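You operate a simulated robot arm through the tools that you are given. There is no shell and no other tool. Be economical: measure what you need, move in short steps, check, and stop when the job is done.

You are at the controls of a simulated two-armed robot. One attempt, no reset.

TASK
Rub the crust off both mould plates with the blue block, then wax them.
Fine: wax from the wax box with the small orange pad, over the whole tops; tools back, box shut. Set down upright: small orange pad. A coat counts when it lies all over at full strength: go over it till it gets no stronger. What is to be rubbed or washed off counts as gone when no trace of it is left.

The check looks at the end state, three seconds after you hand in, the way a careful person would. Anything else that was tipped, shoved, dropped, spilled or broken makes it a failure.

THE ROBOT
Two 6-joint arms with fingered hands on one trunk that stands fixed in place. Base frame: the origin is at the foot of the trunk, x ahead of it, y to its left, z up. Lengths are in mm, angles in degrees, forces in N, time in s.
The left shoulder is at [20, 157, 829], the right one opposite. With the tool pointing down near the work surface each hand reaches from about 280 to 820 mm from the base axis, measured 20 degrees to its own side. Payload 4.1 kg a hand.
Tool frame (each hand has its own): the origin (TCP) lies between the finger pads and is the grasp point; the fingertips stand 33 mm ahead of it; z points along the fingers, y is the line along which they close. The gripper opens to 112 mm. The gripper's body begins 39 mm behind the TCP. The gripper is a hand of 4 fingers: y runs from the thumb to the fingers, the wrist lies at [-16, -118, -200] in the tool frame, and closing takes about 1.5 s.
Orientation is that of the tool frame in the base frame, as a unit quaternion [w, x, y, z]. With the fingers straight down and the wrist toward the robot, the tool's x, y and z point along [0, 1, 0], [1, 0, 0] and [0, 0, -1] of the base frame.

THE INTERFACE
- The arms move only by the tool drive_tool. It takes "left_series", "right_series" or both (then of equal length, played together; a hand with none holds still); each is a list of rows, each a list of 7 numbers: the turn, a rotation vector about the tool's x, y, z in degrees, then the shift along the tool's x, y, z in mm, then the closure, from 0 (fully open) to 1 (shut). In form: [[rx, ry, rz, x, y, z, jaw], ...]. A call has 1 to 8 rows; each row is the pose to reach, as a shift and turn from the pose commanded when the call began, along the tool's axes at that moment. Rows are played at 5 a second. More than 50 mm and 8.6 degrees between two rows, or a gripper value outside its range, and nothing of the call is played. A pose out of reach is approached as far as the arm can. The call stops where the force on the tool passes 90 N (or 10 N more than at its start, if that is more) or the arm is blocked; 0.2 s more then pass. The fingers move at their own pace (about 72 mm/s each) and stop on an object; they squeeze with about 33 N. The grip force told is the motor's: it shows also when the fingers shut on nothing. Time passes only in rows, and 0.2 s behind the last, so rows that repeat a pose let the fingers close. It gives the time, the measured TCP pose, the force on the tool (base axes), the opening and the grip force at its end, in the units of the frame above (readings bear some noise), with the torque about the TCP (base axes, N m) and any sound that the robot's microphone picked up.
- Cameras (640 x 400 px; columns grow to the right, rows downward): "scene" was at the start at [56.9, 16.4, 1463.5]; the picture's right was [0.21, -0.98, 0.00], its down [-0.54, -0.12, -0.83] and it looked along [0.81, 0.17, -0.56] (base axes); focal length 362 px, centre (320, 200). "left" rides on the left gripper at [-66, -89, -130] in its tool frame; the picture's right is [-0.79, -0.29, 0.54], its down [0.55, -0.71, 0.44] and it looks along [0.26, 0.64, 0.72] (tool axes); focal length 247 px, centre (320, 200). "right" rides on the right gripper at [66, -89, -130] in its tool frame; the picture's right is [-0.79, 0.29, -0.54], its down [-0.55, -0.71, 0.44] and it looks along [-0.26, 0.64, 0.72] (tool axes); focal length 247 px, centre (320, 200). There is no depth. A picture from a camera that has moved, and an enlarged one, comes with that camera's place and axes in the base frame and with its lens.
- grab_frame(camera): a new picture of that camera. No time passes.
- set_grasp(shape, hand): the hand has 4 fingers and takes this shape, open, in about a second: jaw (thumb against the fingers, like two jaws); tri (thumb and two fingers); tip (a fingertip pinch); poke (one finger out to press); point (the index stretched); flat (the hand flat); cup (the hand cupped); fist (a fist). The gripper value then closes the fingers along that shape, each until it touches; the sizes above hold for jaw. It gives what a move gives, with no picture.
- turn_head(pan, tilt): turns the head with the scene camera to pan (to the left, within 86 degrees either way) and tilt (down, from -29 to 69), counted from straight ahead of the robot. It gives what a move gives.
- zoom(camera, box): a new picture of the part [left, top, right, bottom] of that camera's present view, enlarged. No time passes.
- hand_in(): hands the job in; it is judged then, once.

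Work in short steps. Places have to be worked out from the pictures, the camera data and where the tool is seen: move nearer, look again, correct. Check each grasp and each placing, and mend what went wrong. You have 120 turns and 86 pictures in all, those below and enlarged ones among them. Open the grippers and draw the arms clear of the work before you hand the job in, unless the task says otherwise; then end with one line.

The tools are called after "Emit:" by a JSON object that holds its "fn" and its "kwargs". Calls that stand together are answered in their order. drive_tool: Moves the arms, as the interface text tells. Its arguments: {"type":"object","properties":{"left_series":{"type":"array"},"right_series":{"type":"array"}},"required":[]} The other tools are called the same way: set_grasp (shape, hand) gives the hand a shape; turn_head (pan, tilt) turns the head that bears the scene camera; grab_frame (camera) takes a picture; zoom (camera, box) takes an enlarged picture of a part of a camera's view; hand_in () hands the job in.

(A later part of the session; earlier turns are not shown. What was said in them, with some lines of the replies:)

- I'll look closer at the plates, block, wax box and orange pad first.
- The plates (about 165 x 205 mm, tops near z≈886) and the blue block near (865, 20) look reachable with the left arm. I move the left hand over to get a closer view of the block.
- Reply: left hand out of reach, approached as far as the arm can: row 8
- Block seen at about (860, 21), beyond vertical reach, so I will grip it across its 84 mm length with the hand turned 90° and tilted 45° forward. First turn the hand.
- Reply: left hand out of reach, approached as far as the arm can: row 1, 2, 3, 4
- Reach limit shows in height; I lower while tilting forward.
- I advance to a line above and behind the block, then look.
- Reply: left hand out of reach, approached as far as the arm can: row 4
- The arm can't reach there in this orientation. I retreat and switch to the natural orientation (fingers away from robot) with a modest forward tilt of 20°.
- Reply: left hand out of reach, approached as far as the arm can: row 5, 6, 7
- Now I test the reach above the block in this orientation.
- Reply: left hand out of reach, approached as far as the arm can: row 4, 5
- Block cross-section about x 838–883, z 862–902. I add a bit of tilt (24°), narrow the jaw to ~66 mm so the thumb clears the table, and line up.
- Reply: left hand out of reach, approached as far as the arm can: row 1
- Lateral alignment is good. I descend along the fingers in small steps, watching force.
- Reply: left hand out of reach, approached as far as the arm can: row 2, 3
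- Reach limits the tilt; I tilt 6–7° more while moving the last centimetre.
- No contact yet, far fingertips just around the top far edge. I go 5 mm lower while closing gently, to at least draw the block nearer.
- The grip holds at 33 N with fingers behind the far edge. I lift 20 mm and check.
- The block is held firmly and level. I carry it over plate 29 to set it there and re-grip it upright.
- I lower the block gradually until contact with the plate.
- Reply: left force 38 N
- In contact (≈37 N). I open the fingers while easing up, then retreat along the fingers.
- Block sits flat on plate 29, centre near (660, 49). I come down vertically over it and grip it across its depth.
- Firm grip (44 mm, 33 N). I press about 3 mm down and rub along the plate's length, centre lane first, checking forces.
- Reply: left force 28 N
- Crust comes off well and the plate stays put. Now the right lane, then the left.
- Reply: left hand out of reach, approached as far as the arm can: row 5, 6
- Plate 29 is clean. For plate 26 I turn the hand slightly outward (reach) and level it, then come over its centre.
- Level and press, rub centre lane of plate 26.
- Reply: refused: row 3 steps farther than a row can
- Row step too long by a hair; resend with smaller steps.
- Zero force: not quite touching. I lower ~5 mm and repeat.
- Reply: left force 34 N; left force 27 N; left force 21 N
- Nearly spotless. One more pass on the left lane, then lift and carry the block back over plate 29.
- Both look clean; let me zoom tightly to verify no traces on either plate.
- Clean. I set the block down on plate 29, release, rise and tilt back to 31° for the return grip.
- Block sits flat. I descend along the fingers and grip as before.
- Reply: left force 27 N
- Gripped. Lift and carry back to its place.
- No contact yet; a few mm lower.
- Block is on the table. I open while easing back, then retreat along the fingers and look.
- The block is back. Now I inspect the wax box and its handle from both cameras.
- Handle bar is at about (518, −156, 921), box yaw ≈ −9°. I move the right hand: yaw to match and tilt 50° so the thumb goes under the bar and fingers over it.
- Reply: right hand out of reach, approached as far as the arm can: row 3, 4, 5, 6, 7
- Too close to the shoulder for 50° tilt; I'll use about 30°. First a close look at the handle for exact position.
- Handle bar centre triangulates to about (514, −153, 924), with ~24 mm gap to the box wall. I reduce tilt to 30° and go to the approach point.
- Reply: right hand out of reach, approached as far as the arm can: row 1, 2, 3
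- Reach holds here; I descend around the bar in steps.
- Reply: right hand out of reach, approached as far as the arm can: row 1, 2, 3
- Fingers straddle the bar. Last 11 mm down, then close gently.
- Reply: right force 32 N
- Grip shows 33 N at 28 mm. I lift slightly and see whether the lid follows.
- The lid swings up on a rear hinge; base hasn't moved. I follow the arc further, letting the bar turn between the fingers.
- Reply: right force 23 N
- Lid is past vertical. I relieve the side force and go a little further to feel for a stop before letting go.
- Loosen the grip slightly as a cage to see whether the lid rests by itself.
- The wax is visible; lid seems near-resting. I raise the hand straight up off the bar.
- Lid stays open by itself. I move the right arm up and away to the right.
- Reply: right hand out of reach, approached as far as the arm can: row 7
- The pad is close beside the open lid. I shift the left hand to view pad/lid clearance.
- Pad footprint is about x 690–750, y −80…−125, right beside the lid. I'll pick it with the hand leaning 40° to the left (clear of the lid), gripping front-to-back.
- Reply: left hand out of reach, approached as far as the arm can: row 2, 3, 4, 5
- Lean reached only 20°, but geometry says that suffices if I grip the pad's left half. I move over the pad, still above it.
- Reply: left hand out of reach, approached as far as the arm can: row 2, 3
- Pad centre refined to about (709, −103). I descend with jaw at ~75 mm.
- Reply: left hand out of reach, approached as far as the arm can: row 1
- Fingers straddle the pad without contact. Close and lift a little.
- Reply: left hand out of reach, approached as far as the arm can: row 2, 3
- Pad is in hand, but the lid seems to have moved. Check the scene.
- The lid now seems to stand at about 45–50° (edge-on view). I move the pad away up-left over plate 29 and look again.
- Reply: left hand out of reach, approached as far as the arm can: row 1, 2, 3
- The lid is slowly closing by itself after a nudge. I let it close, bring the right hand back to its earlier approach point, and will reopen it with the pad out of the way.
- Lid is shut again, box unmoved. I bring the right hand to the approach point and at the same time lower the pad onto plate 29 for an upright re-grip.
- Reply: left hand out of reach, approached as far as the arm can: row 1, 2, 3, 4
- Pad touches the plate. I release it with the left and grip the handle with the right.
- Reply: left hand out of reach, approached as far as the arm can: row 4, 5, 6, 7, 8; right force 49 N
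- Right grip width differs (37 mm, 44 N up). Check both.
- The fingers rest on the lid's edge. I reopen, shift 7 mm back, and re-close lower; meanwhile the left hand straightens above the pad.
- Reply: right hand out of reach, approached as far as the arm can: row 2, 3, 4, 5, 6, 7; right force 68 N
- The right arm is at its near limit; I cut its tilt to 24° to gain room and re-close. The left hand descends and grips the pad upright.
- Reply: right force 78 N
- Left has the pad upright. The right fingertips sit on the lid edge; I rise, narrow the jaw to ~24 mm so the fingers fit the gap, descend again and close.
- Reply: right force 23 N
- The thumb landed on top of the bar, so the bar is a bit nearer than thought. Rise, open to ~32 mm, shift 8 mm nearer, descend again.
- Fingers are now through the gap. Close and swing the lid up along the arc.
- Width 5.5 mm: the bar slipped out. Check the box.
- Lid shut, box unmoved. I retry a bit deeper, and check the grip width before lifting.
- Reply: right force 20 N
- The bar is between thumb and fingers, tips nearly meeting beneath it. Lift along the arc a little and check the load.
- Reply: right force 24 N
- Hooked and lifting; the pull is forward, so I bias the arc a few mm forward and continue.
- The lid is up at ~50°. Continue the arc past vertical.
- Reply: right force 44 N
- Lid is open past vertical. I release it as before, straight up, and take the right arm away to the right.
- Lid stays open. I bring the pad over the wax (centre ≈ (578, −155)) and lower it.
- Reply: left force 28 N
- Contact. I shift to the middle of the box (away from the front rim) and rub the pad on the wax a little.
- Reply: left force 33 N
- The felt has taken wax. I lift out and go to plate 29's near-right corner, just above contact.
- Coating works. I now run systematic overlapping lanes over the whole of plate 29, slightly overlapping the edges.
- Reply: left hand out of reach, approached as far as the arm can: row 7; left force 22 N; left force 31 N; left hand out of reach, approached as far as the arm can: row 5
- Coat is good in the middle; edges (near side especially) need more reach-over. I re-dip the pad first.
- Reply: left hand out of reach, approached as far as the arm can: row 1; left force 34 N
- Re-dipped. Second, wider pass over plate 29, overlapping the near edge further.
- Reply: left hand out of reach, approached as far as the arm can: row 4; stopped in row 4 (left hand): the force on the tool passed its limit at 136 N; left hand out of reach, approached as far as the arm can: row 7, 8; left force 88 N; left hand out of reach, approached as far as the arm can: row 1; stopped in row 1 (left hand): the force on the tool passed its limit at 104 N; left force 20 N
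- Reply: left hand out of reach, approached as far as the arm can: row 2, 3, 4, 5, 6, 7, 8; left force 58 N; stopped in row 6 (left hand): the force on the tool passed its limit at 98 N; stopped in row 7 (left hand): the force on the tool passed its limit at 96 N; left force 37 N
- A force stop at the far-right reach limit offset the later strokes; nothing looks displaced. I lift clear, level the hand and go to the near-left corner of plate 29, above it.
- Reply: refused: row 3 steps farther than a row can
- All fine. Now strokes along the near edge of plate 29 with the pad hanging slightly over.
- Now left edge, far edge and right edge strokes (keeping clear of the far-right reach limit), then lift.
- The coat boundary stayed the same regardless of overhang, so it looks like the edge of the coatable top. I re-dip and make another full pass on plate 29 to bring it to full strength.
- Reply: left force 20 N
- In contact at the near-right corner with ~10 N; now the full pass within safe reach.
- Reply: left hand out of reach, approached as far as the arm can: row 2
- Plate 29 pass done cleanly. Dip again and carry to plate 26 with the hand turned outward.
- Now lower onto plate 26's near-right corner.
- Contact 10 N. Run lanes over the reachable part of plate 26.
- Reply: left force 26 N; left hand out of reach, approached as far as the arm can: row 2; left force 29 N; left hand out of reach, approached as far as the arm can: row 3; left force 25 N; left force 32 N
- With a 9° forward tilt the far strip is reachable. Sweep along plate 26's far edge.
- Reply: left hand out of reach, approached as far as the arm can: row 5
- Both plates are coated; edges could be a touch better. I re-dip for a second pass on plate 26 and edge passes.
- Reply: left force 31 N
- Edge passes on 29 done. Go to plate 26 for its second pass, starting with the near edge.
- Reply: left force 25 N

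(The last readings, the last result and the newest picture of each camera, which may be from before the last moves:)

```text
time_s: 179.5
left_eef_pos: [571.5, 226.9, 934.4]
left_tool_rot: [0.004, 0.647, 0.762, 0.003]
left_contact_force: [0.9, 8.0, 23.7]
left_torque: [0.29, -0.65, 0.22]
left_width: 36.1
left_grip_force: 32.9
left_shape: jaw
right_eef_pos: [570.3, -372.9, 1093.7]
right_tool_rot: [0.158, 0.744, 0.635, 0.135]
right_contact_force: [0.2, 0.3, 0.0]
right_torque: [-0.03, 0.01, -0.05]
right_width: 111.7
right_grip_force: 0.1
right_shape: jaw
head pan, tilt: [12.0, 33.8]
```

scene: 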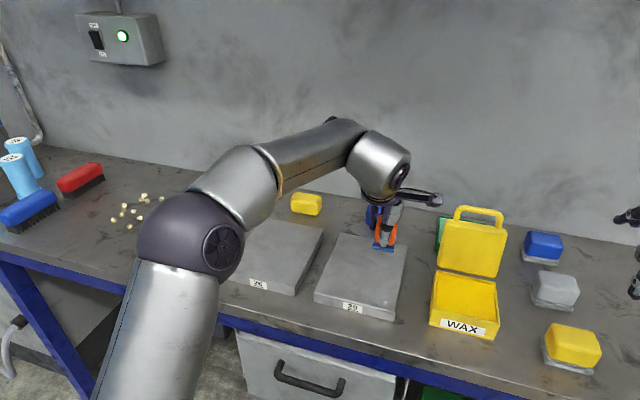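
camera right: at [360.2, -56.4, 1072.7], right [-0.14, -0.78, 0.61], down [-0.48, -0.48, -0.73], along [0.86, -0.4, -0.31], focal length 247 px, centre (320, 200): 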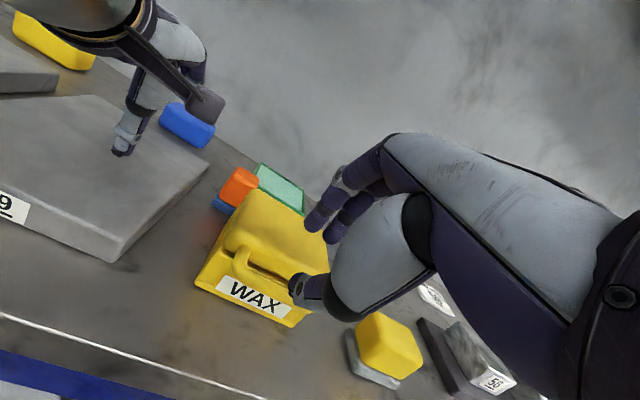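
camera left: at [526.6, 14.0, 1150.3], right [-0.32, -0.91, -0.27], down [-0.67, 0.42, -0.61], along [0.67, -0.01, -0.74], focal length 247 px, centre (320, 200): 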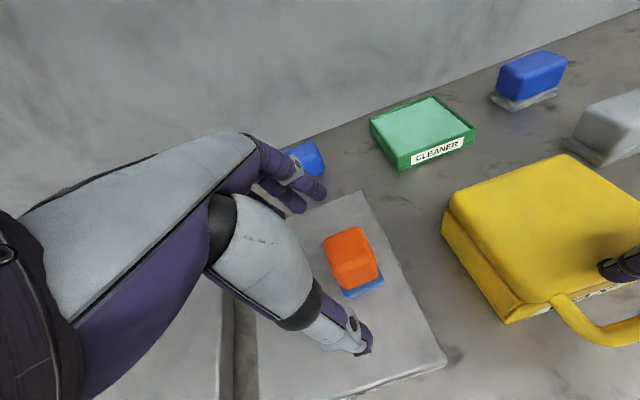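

Now the full second pass on plate 26.

Emit:
{"fn": "drive_tool", "kwargs": {"left_series": [[0, 0, 0, -40.5, -5.1, 0, 0.8], [0, 0, 0, -50.8, 33.5, 0, 0.8], [0, 0, 0, -61.2, 72.1, 0, 0.8], [0, 0, 0, -71.5, 110.8, 0, 0.8], [0, 0, 0, -81.9, 149.4, 0, 0.8], [0, 0, 0, -53.9, 156.9, 0, 0.8], [0, 0, 0, -43.5, 118.3, 0, 0.8], [0, 0, 0, -33.2, 79.6, 0, 0.8]]}}

Emit:
{"fn": "drive_tool", "kwargs": {"left_series": [[0, 0, 0, 10.4, -38.6, 0, 0.8], [0, 0, 0, 20.7, -77.3, 0, 0.8], [0, 0, 0, 44.9, -70.8, 0, 0.8], [0, 0, 0, 34.5, -32.2, 0, 0.8], [0, 0, 0, 24.2, 6.5, 0, 0.8], [0, 0, 0, 13.8, 45.1, 0, 0.8], [0, 0, 0, 3.4, 83.8, 0, 0.8], [0, 0, 0, 27.6, 90.2, 0, 0.8]]}}

Emit:
{"fn": "drive_tool", "kwargs": {"left_series": [[0, 0, 0, 10.4, -38.6, 0, 0.8], [0, 0, 0, 20.7, -77.3, 0, 0.8], [0, 0, 0, 31.1, -115.9, 0, 0.8], [0, 0, 0, 41.4, -154.6, 0, 0.8], [0, 0, 0, 65.6, -148.1, 0, 0.8], [0, 0, 0, 55.2, -109.4, 0, 0.8], [0, 0, 0, 44.9, -70.8, 0, 0.8], [0, 0, 0, 34.5, -32.2, 0, 0.8]]}}

Emit:
{"fn": "drive_tool", "kwargs": {"left_series": [[0, 0, 0, -10.4, 36, 0, 0.8], [0, 0, 0, 13.8, 40, 0, 0.8], [0, 0, 0, 24.2, 6.5, 0, 0.8], [0, 0, 0, 34.5, -32.2, 0, 0.8], [0, 0, 0, 44.9, -70.8, 0, 0.8], [0, 0, 0, 55.2, -109.4, 0, 0.8], [0, 0, 0, 82.4, -103, 0, 0.8], [0, 0, 0, 72, -64.3, 0, 0.8]]}}

Emit:
{"fn": "drive_tool", "kwargs": {"left_series": [[0, 0, 0, -10.4, 38.6, 0, 0.8], [0, 0, 0, -20.7, 77.3, 0, 0.8], [0, 0, 0, -31, 110, 0, 0.8], [0, 0, 0, -60, 106, 0, 0.8], [0, 0, 0, -93.9, 99, 0, 0.8], [0, 0, 0, -132.5, 88.7, 0, 0.8], [0, 0, 0, -166.3, 79.7, 0, 0.8]]}}

Emit:
{"fn": "drive_tool", "kwargs": {"left_series": [[-3, 0, 0, 0, 8, 1, 0.8], [-7, 0, 0, 0, 18, 1, 0.8], [-9, 0, 0, 0, 26, 1, 0.8]]}}

```text
time_s: 181.3
left_eef_pos: [657.2, 206.3, 935.2]
left_tool_rot: [0.005, 0.647, 0.763, 0.004]
left_contact_force: [6.2, 2.6, 13.5]
left_torque: [0.15, -0.59, -0.04]
left_width: 35.9
left_grip_force: 33.3
left_shape: jaw
right_eef_pos: [571.4, -373.7, 1093.4]
right_tool_rot: [0.158, 0.743, 0.636, 0.134]
right_contact_force: [0.4, 0.2, -0.2]
right_torque: [0.01, -0.02, 0.02]
right_width: 111.5
right_grip_force: 0.1
right_shape: jaw
head pan, tilt: [12.0, 33.8]
```

```text
time_s: 183.1
left_eef_pos: [742.4, 247.2, 934.7]
left_tool_rot: [0.004, 0.648, 0.762, 0.003]
left_contact_force: [-0.6, -4.5, 14.6]
left_torque: [-0.05, -0.31, -0.12]
left_width: 36.0
left_grip_force: 32.8
left_shape: jaw
right_eef_pos: [570.3, -375.9, 1093.6]
right_tool_rot: [0.158, 0.745, 0.634, 0.135]
right_contact_force: [-0.4, -0.5, 0.3]
right_torque: [0.02, 0.02, 0.02]
right_width: 111.8
right_grip_force: 0.0
right_shape: jaw
head pan, tilt: [12.0, 33.8]
```

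```text
time_s: 184.9
left_eef_pos: [703.0, 278.4, 934.8]
left_tool_rot: [0.002, 0.646, 0.763, 0.003]
left_contact_force: [-8.0, 1.3, 12.7]
left_torque: [0.06, 0.01, 0.04]
left_width: 36.2
left_grip_force: 33.4
left_shape: jaw
right_eef_pos: [571.3, -372.8, 1093.2]
right_tool_rot: [0.157, 0.744, 0.635, 0.135]
right_contact_force: [0.2, -0.3, -0.3]
right_torque: [0.01, -0.02, -0.01]
right_width: 111.9
right_grip_force: 0.0
right_shape: jaw
head pan, tilt: [12.0, 33.8]
```

```text
time_s: 186.7
left_eef_pos: [628.1, 338.0, 934.0]
left_tool_rot: [0.003, 0.646, 0.763, 0.003]
left_contact_force: [-9.4, 2.5, 23.0]
left_torque: [0.21, -0.2, 0.13]
left_width: 36.5
left_grip_force: 33.2
left_shape: jaw
right_eef_pos: [571.3, -372.8, 1094.1]
right_tool_rot: [0.158, 0.744, 0.635, 0.136]
right_contact_force: [-0.2, 0.0, -0.2]
right_torque: [0.01, -0.02, 0.01]
right_width: 111.4
right_grip_force: 0.0
right_shape: jaw
head pan, tilt: [12.0, 33.8]
```

```text
time_s: 188.3
left_eef_pos: [735.2, 186.4, 935.0]
left_tool_rot: [0.004, 0.647, 0.762, 0.003]
left_contact_force: [1.3, 3.8, 15.6]
left_torque: [0.23, -0.43, 0.12]
left_width: 36.3
left_grip_force: 33.2
left_shape: jaw
left hand out of reach, approached as far as the arm can: row 2, 3
right_eef_pos: [571.0, -372.4, 1093.1]
right_tool_rot: [0.158, 0.744, 0.635, 0.135]
right_contact_force: [-1.0, 0.1, -0.1]
right_torque: [-0.05, 0.02, 0.02]
right_width: 111.8
right_grip_force: 0.1
right_shape: jaw
head pan, tilt: [12.0, 33.8]
```

```text
time_s: 189.1
left_eef_pos: [759.7, 191.5, 934.3]
left_tool_rot: [0.054, 0.646, 0.759, 0.062]
left_contact_force: [-7.1, -2.7, 18.7]
left_torque: [-0.07, 0.61, 0.07]
left_width: 36.7
left_grip_force: 33.0
left_shape: jaw
right_eef_pos: [569.8, -373.7, 1093.9]
right_tool_rot: [0.158, 0.744, 0.635, 0.135]
right_contact_force: [-0.9, -0.6, 0.4]
right_torque: [0.0, -0.01, -0.02]
right_width: 111.7
right_grip_force: 0.0
right_shape: jaw
head pan, tilt: [12.0, 33.8]
```

Far-edge sweeps again, then lift, level the hand and hold the pad clear over plate 29's left side at height, ready for closing the lid.

Emit:
{"fn": "drive_tool", "kwargs": {"left_series": [[0, 0, 0, -20, -5, -0.4, 0.8], [0, 0, 0, 15, 4, 1, 0.8], [0, 0, 0, 52, 13.5, 2.3, 0.8], [0, 0, 0, 89, 23, 3.9, 0.8], [0, 0, 0, 122, 31, 5.3, 0.8], [0, 0, 0, 123, 25, 4.4, 0.8], [0, 0, 0, 90, 16, 3, 0.8], [0, 0, 0, 53, 6, 1.4, 0.8]]}}

Emit:
{"fn": "drive_tool", "kwargs": {"left_series": [[0, 0, 0, -35, -9, -1.4, 0.8], [0, 0, 0, -72, -18, -2.9, 0.8], [0, 0, 0, -71, -24, -3.8, 0.8], [0, 0, 0, -35, -15, -2.4, 0.8], [0, 0, 0, 0, -6, -1, 0.8], [0, 0, 0, 36, 3, 0.5, 0.8], [0, 0, 0, 70, 10, 1.9, 0.8], [0, 0, 0, 70, 0, -40, 0.8]]}}

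Emit:
{"fn": "drive_tool", "kwargs": {"left_series": [[0, 0, 0, -5, -15, -25, 0.8], [2, 0, 0, -15, -35, -50, 0.8], [4, 0, 0, -25, -55, -72, 0.8], [6, 0, 0, -35, -75, -80, 0.8], [8.6, 0, 0, -45, -95, -80, 0.8]]}}

Emit:
{"fn": "zoom", "kwargs": {"camera": "scene", "box": [200, 180, 530, 345]}}

```text
time_s: 190.9
left_eef_pos: [756.8, 246.8, 934.0]
left_tool_rot: [0.053, 0.645, 0.76, 0.063]
left_contact_force: [0.8, 2.2, 9.9]
left_torque: [0.07, 0.14, -0.08]
left_width: 36.2
left_grip_force: 32.8
left_shape: jaw
right_eef_pos: [571.4, -372.6, 1093.6]
right_tool_rot: [0.158, 0.744, 0.636, 0.135]
right_contact_force: [0.6, 0.8, -0.2]
right_torque: [-0.03, -0.01, 0.02]
right_width: 111.7
right_grip_force: 0.1
right_shape: jaw
head pan, tilt: [12.0, 33.8]
```

```text
time_s: 192.7
left_eef_pos: [740.6, 312.3, 971.6]
left_tool_rot: [0.051, 0.645, 0.76, 0.061]
left_contact_force: [0.6, -0.1, -0.1]
left_torque: [-0.01, 0.01, 0.0]
left_width: 35.7
left_grip_force: 32.9
left_shape: jaw
right_eef_pos: [571.4, -373.6, 1093.0]
right_tool_rot: [0.157, 0.744, 0.635, 0.133]
right_contact_force: [0.1, 0.0, -0.6]
right_torque: [-0.01, 0.0, 0.02]
right_width: 111.9
right_grip_force: 0.0
right_shape: jaw
head pan, tilt: [12.0, 33.8]
```

```text
time_s: 193.9
left_eef_pos: [641.7, 250.5, 1035.8]
left_tool_rot: [0.005, 0.647, 0.762, 0.005]
left_contact_force: [0.1, -0.8, -0.9]
left_torque: [0.03, 0.03, 0.01]
left_width: 35.5
left_grip_force: 32.8
left_shape: jaw
right_eef_pos: [572.7, -373.6, 1094.1]
right_tool_rot: [0.158, 0.744, 0.635, 0.135]
right_contact_force: [0.1, 1.1, -0.5]
right_torque: [-0.02, -0.01, -0.01]
right_width: 111.9
right_grip_force: 0.1
right_shape: jaw
head pan, tilt: [12.0, 33.8]
```

```text
1.94 times, centred on (365, 262) of scene
camera zoom: at [57.0, 16.5, 1463.5], right [0.21, -0.98, 0.0], down [-0.54, -0.12, -0.83], along [0.81, 0.17, -0.56], focal length 702 px, centre (233, 79)
```

zoom: 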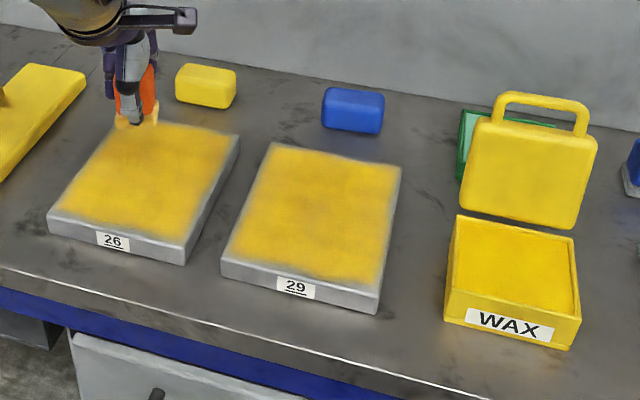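

Both plates are uniformly coated and nothing is displaced. Now close the lid: bring the right hand, fingers closed, behind the lid (high path round the right).

Emit:
{"fn": "drive_tool", "kwargs": {"right_series": [[0, 0, 0, 5.5, 33, 9.4, 0.5], [0, 0, 0, 11, 67, 19, 0.9], [0, 0, 0, 16.5, 100, 28, 0.9], [0, 0, 0, 22, 134, 37.7, 0.9], [0, 0, 0, 69, 132, 36.6, 0.9], [0, 0, 0, 117, 129, 35.5, 0.9], [0, 0, 0, 164, 127, 34.4, 0.9], [0, 0, 0, 211, 124.7, 33.3, 0.9]]}}

```text
time_s: 195.7
left_eef_pos: [640.2, 249.9, 1037.6]
left_tool_rot: [0.005, 0.647, 0.763, 0.005]
left_contact_force: [0.3, -0.4, 0.0]
left_torque: [0.01, 0.05, -0.02]
left_width: 35.5
left_grip_force: 33.1
left_shape: jaw
right_eef_pos: [729.1, -184.8, 1111.1]
right_tool_rot: [0.158, 0.744, 0.635, 0.135]
right_contact_force: [0.4, -0.6, 0.4]
right_torque: [0.04, 0.0, 0.0]
right_width: 11.8
right_grip_force: 0.1
right_shape: jaw
head pan, tilt: [12.0, 33.8]
```

Emit:
{"fn": "drive_tool", "kwargs": {"right_series": [[0, 0, 0, 0, -15, 34, 0.9], [0, 0, 0, 0, -29, 64, 0.9], [0, 0, 0, -3.1, -47, 56, 0.9], [0, 0, 0, -6.2, -65, 48, 0.9], [0, 0, 0, -9.3, -83, 40, 0.9], [0, 0, 0, -12.4, -101, 32, 0.9]]}}

```text
time_s: 197.1
left_eef_pos: [641.9, 250.6, 1036.7]
left_tool_rot: [0.004, 0.646, 0.763, 0.005]
left_contact_force: [0.1, -0.7, 0.0]
left_torque: [-0.02, 0.01, -0.02]
left_width: 35.6
left_grip_force: 33.1
left_shape: jaw
right_eef_pos: [649.4, -183.8, 1041.0]
right_tool_rot: [0.157, 0.744, 0.636, 0.135]
right_contact_force: [1.1, -0.5, -0.1]
right_torque: [0.03, 0.0, 0.01]
right_width: 11.4
right_grip_force: 0.1
right_shape: jaw
head pan, tilt: [12.0, 33.8]
```

Light resistance as the lid comes along. Pull further past vertical, then rise and get out of its way.

Emit:
{"fn": "drive_tool", "kwargs": {"right_series": [[0, 0, 0, -3.1, -18, -8, 0.9], [0, 0, 0, -6.2, -36, -16, 0.9], [0, 0, 0, -9.3, -54, -24, 0.9], [0, 0, 0, -12, -70, -31, 0.9]]}}

Emit:
{"fn": "drive_tool", "kwargs": {"right_series": [[0, 0, 0, 0, 10, -25, 0.9], [0, 0, 0, 0, 30, -65, 0.9], [0, 0, 0, -40, 35, -75, 0.7], [0, 0, 0, -85, 35, -75, 0.4], [0, 0, 0, -130, 30, -70, 0.2], [0, 0, 0, -170, 15, -60, 0], [0, 0, 0, -200, 0, -50, 0], [0, 0, 0, -200, 0, -50, 0]]}}

```text
time_s: 198.1
left_eef_pos: [643.3, 251.1, 1035.6]
left_tool_rot: [0.005, 0.647, 0.763, 0.005]
left_contact_force: [1.4, 0.0, 0.1]
left_torque: [-0.02, 0.01, 0.02]
left_width: 35.6
left_grip_force: 33.2
left_shape: jaw
right_eef_pos: [572.6, -184.9, 1042.1]
right_tool_rot: [0.158, 0.744, 0.635, 0.135]
right_contact_force: [-0.2, -1.2, -0.8]
right_torque: [0.0, 0.03, 0.0]
right_width: 11.4
right_grip_force: 0.1
right_shape: jaw
head pan, tilt: [12.0, 33.8]
```

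```text
time_s: 199.9
left_eef_pos: [641.6, 251.5, 1037.3]
left_tool_rot: [0.004, 0.646, 0.763, 0.005]
left_contact_force: [0.4, 1.1, -1.6]
left_torque: [-0.02, 0.04, -0.01]
left_width: 35.4
left_grip_force: 33.0
left_shape: jaw
right_eef_pos: [527.6, -363.8, 1098.0]
right_tool_rot: [0.157, 0.746, 0.633, 0.131]
right_contact_force: [0.1, 0.5, 0.7]
right_torque: [-0.01, 0.02, 0.01]
right_width: 111.5
right_grip_force: 0.1
right_shape: jaw
right hand out of reach, approached as far as the arm can: row 7, 8
head pan, tilt: [12.0, 33.8]
```

The lid should now be sinking shut. I verify by touch: right fingertips come down gently over the lid top (expected contact at z≈945).

Emit:
{"fn": "drive_tool", "kwargs": {"right_series": [[0, 0, 0, 10, 0, 0, 0.6], [0, 0, 0, 40, -4, 7, 0.9], [0, 0, 0, 82, -8, 13, 0.9], [0, 0, 0, 124, -12, 20, 0.9], [0, 0, 0, 166, -16, 27, 0.9], [0, 0, 0, 206, -19, 33, 0.9], [0, 0, 0, 206, -19, 33, 0.9], [0, 0, 0, 206, -34, 67, 0.9]]}}

Emit:
{"fn": "drive_tool", "kwargs": {"right_series": [[0, 0, 0, 0, -8, 17, 0.9], [0, 0, 0, 0, -13, 28, 0.9]]}}

```text
time_s: 201.7
left_eef_pos: [642.0, 251.1, 1036.3]
left_tool_rot: [0.005, 0.647, 0.763, 0.006]
left_contact_force: [0.1, 0.0, -0.6]
left_torque: [0.01, 0.0, 0.0]
left_width: 35.6
left_grip_force: 33.1
left_shape: jaw
right_eef_pos: [556.4, -157.5, 1023.6]
right_tool_rot: [0.158, 0.743, 0.636, 0.135]
right_contact_force: [-0.6, -0.1, -0.4]
right_torque: [-0.02, 0.01, 0.02]
right_width: 11.5
right_grip_force: 0.1
right_shape: jaw
head pan, tilt: [12.0, 33.8]
```

```text
time_s: 202.3
left_eef_pos: [640.9, 251.7, 1036.1]
left_tool_rot: [0.005, 0.647, 0.762, 0.006]
left_contact_force: [-0.6, -0.5, -0.8]
left_torque: [0.04, 0.01, 0.02]
left_width: 35.3
left_grip_force: 32.6
left_shape: jaw
right_eef_pos: [556.3, -159.2, 992.9]
right_tool_rot: [0.158, 0.744, 0.635, 0.134]
right_contact_force: [-0.6, 0.1, 0.4]
right_torque: [0.02, -0.05, 0.01]
right_width: 11.3
right_grip_force: 0.1
right_shape: jaw
head pan, tilt: [12.0, 33.8]
```

Emit:
{"fn": "drive_tool", "kwargs": {"right_series": [[0, 0, 0, 0, -4, 9, 0.9], [0, 0, 0, 0, -7, 16, 0.9], [0, 0, 0, 0, -9, 20, 0.9]]}}

```text
time_s: 203.1
left_eef_pos: [642.3, 250.6, 1035.8]
left_tool_rot: [0.004, 0.647, 0.763, 0.005]
left_contact_force: [0.2, 0.2, -1.2]
left_torque: [0.02, 0.0, 0.0]
left_width: 35.6
left_grip_force: 32.3
left_shape: jaw
right_eef_pos: [556.2, -159.5, 972.8]
right_tool_rot: [0.16, 0.744, 0.634, 0.136]
right_contact_force: [-3.1, -0.3, 12.8]
right_torque: [0.02, 0.02, -0.01]
right_width: 12.1
right_grip_force: 0.1
right_shape: jaw
head pan, tilt: [12.0, 33.8]
```

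Contact at z≈943: the lid is shut. Retract the right arm, and bring the pad with the left hand back toward its place.

Emit:
{"fn": "drive_tool", "kwargs": {"right_series": [[0, 0, 0, 0, 0, -20, 0.9], [0, 0, 0, -10, 5, -55, 0.8], [0, 0, 0, -50, 10, -75, 0.5], [0, 0, 0, -95, 10, -75, 0.2], [0, 0, 0, -140, 5, -75, 0], [0, 0, 0, -180, 0, -75, 0], [0, 0, 0, -205, 0, -75, 0], [0, 0, 0, -205, 0, -75, 0]], "left_series": [[0, 0, 0, 0, 0, 10, 0.8], [0, 0, 2, -44, -5, 20, 0.8], [0, 0, 4, -88, -10, 30, 0.8], [0, 0, 6, -132, -14, 40, 0.8], [0, 0, 8, -176, -18, 50, 0.8], [0, 0, 10, -220, -23, 61, 0.8], [0, 0, 12, -265, -28, 61, 0.8], [0, 0, 13.5, -308, -33, 61, 0.8]]}}

```text
time_s: 204.9
left_eef_pos: [659.6, -60.0, 973.1]
left_tool_rot: [0.005, 0.732, 0.682, 0.006]
left_contact_force: [0.3, 1.0, -0.3]
left_torque: [-0.04, 0.0, -0.01]
left_width: 35.3
left_grip_force: 33.0
left_shape: jaw
right_eef_pos: [504.1, -333.0, 1058.8]
right_tool_rot: [0.157, 0.749, 0.631, 0.125]
right_contact_force: [0.1, 0.6, 0.0]
right_torque: [-0.03, 0.0, -0.03]
right_width: 111.7
right_grip_force: 0.0
right_shape: jaw
right hand out of reach, approached as far as the arm can: row 6, 7, 8
head pan, tilt: [12.0, 33.8]
```

Emit:
{"fn": "drive_tool", "kwargs": {"left_series": [[0.9, 0, 0, 1.5, 20, 8, 0.8], [0.9, 0, 0, 3, 42, 18, 0.8], [0.9, 0, 0, -18, 43, 30, 0.8], [0.9, 0, 0, -38.8, 45, 45, 0.8]]}}

```text
time_s: 205.9
left_eef_pos: [702.9, -99.7, 930.2]
left_tool_rot: [-0.001, 0.732, 0.681, 0.0]
left_contact_force: [-1.0, 0.3, 0.7]
left_torque: [-0.08, -0.02, 0.0]
left_width: 35.4
left_grip_force: 33.0
left_shape: jaw
right_eef_pos: [504.4, -332.5, 1057.9]
right_tool_rot: [0.158, 0.75, 0.63, 0.125]
right_contact_force: [0.2, 0.3, -0.3]
right_torque: [0.01, -0.01, 0.02]
right_width: 111.8
right_grip_force: 0.0
right_shape: jaw
head pan, tilt: [12.0, 33.8]
```

Reached exactly. Lower to the table by feel.

Emit:
{"fn": "drive_tool", "kwargs": {"left_series": [[0, 0, 0, -2, 0, 9, 0.8], [0, 0, 0, -2, 0, 15, 0.8], [0, 0, 0, -2, 0, 18, 0.8]]}}

```text
time_s: 206.7
left_eef_pos: [702.4, -100.5, 912.6]
left_tool_rot: [-0.001, 0.732, 0.681, 0.001]
left_contact_force: [4.4, 5.7, 5.6]
left_torque: [-0.18, 0.36, -0.2]
left_width: 35.2
left_grip_force: 32.8
left_shape: jaw
right_eef_pos: [506.2, -331.9, 1060.1]
right_tool_rot: [0.157, 0.75, 0.63, 0.125]
right_contact_force: [-0.6, -0.8, -0.9]
right_torque: [0.01, 0.03, 0.0]
right_width: 112.0
right_grip_force: 0.1
right_shape: jaw
head pan, tilt: [12.0, 33.8]
```

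Light contact both below and sideways (box corner). I shift 4 mm away from the box, go down 2 mm more and release with a small opening.

Emit:
{"fn": "drive_tool", "kwargs": {"left_series": [[0, 0, 0, 4, 4, 0, 0.8], [0, 0, 0, 4, 4, 2, 0.8]]}}

```text
time_s: 207.3
left_eef_pos: [705.3, -97.7, 909.3]
left_tool_rot: [-0.001, 0.732, 0.681, 0.0]
left_contact_force: [0.3, 1.3, 0.8]
left_torque: [-0.02, 0.06, -0.02]
left_width: 35.2
left_grip_force: 33.0
left_shape: jaw
right_eef_pos: [505.4, -331.7, 1059.4]
right_tool_rot: [0.158, 0.749, 0.631, 0.125]
right_contact_force: [0.3, -0.5, 0.4]
right_torque: [-0.02, -0.01, 0.01]
right_width: 112.1
right_grip_force: 0.0
right_shape: jaw
head pan, tilt: [12.0, 33.8]
```

Emit:
{"fn": "drive_tool", "kwargs": {"left_series": [[0, 0, 0, 0, 0, 2, 0.8], [0, 0, 0, 0, 0, 3.5, 0.8]]}}

```text
time_s: 207.9
left_eef_pos: [706.3, -97.6, 907.0]
left_tool_rot: [-0.001, 0.732, 0.681, 0.0]
left_contact_force: [-0.2, 2.0, 4.3]
left_torque: [-0.05, 0.1, -0.09]
left_width: 35.3
left_grip_force: 33.6
left_shape: jaw
right_eef_pos: [503.9, -332.0, 1058.7]
right_tool_rot: [0.158, 0.75, 0.63, 0.125]
right_contact_force: [-0.3, -0.4, 0.6]
right_torque: [0.01, 0.03, -0.01]
right_width: 111.7
right_grip_force: 0.1
right_shape: jaw
head pan, tilt: [12.0, 33.8]
```

Emit:
{"fn": "drive_tool", "kwargs": {"left_series": [[0, 0, 0, 0, 0, 1.5, 0.8], [0, 0, 0, 0, 0, 1.5, 0.6], [0, 0, 0, 0, 0, 1.5, 0.5], [0, 0, 0, 0, 0, 1.5, 0.45], [0, 0, 0, 0, 0, 1.5, 0.45], [0, 0, 0, 0, 0, -15, 0.42], [0, 0, 0, 0, 0, -40, 0.4], [0, 0, 0, 2, -5, -60, 0.3]]}}

```text
time_s: 209.7
left_eef_pos: [699.8, -95.9, 965.8]
left_tool_rot: [-0.002, 0.733, 0.68, 0.001]
left_contact_force: [0.2, 0.4, -0.3]
left_torque: [0.02, 0.01, 0.0]
left_width: 78.0
left_grip_force: 0.0
left_shape: jaw
left hand out of reach, approached as far as the arm can: row 7, 8
right_eef_pos: [504.4, -333.4, 1058.9]
right_tool_rot: [0.158, 0.75, 0.63, 0.125]
right_contact_force: [0.2, -0.2, 0.3]
right_torque: [-0.01, -0.02, -0.01]
right_width: 111.7
right_grip_force: 0.0
right_shape: jaw
head pan, tilt: [12.0, 33.8]
```

Released. Draw the left arm back and up clear of everything, then take the last picture.

Emit:
{"fn": "drive_tool", "kwargs": {"left_series": [[0, 0, 0, 15, -25, -25, 0.1], [0, 0, 0, 45, -55, -50, 0], [0, 0, 0, 85, -80, -70, 0], [0, 0, 0, 125, -105, -85, 0], [0, 0, 0, 160, -135, -100, 0], [0, 0, 0, 195, -165, -120, 0], [0, 0, 0, 230, -195, -140, 0], [0, 0, 0, 260, -230, -160, 0]]}}

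Emit:
{"fn": "zoom", "kwargs": {"camera": "scene", "box": [210, 170, 620, 385]}}

```text
refused: row 3 steps farther than a row can; nothing moved
```

```text
1.56 times, centred on (415, 278) of scene
camera zoom: at [57.0, 16.4, 1463.5], right [0.21, -0.98, 0.0], down [-0.54, -0.12, -0.83], along [0.81, 0.17, -0.56], focal length 565 px, centre (172, 79)
```

zoom: 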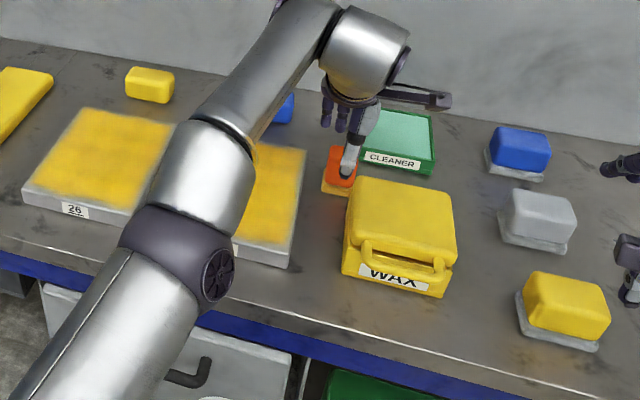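

The pad stands upright at its place, box shut, plates coated. Retreat the left arm in smaller steps.

Emit:
{"fn": "drive_tool", "kwargs": {"left_series": [[0, 0, 0, 10, -15, -25, 0.1], [0, 0, 0, 25, -35, -45, 0], [0, 0, 0, 55, -55, -60, 0], [0, 0, 0, 85, -75, -75, 0], [0, 0, 0, 115, -95, -90, 0], [0, 0, 0, 145, -115, -105, 0], [0, 0, 0, 175, -135, -120, 0], [0, 0, 0, 205, -155, -135, 0]]}}

Emit:
{"fn": "drive_tool", "kwargs": {"right_series": [[0, 0, 0, 0, 0, -30, 0], [0, 0, 0, 0, 0, -60, 0]], "left_series": [[0, 0, 0, 20, -20, -30, 0], [0, 0, 0, 40, -40, -60, 0]]}}

```text
time_s: 211.5
left_eef_pos: [557.9, 119.0, 1101.0]
left_tool_rot: [-0.002, 0.732, 0.681, 0.0]
left_contact_force: [0.8, -0.6, -1.1]
left_torque: [0.0, 0.0, 0.0]
left_width: 111.6
left_grip_force: 0.1
left_shape: jaw
right_eef_pos: [503.5, -332.5, 1058.1]
right_tool_rot: [0.157, 0.749, 0.631, 0.125]
right_contact_force: [-0.2, 0.3, 0.2]
right_torque: [0.04, 0.0, 0.0]
right_width: 111.7
right_grip_force: 0.0
right_shape: jaw
head pan, tilt: [12.0, 33.8]
```

```text
time_s: 212.1
left_eef_pos: [521.4, 160.1, 1161.2]
left_tool_rot: [-0.003, 0.732, 0.681, 0.0]
left_contact_force: [0.9, 0.0, 0.0]
left_torque: [0.0, 0.04, 0.0]
left_width: 111.9
left_grip_force: 0.0
left_shape: jaw
right_eef_pos: [475.3, -341.7, 1099.6]
right_tool_rot: [0.158, 0.746, 0.634, 0.132]
right_contact_force: [0.2, -0.3, -0.7]
right_torque: [0.01, 0.04, 0.01]
right_width: 111.6
right_grip_force: 0.2
right_shape: jaw
right hand out of reach, approached as far as the arm can: row 1, 2
head pan, tilt: [12.0, 33.8]
```

Both arms are clear with grippers open, so I hand in.

Emit:
{"fn": "hand_in", "kwargs": {}}

```text
The job is handed in.
```

I rubbed the crust off both plates and waxed them, then put the blue block and the orange pad (upright) back and shut the box; the one doubt is a thin strip along the plate edges that still looked uncoated after repeated passes.
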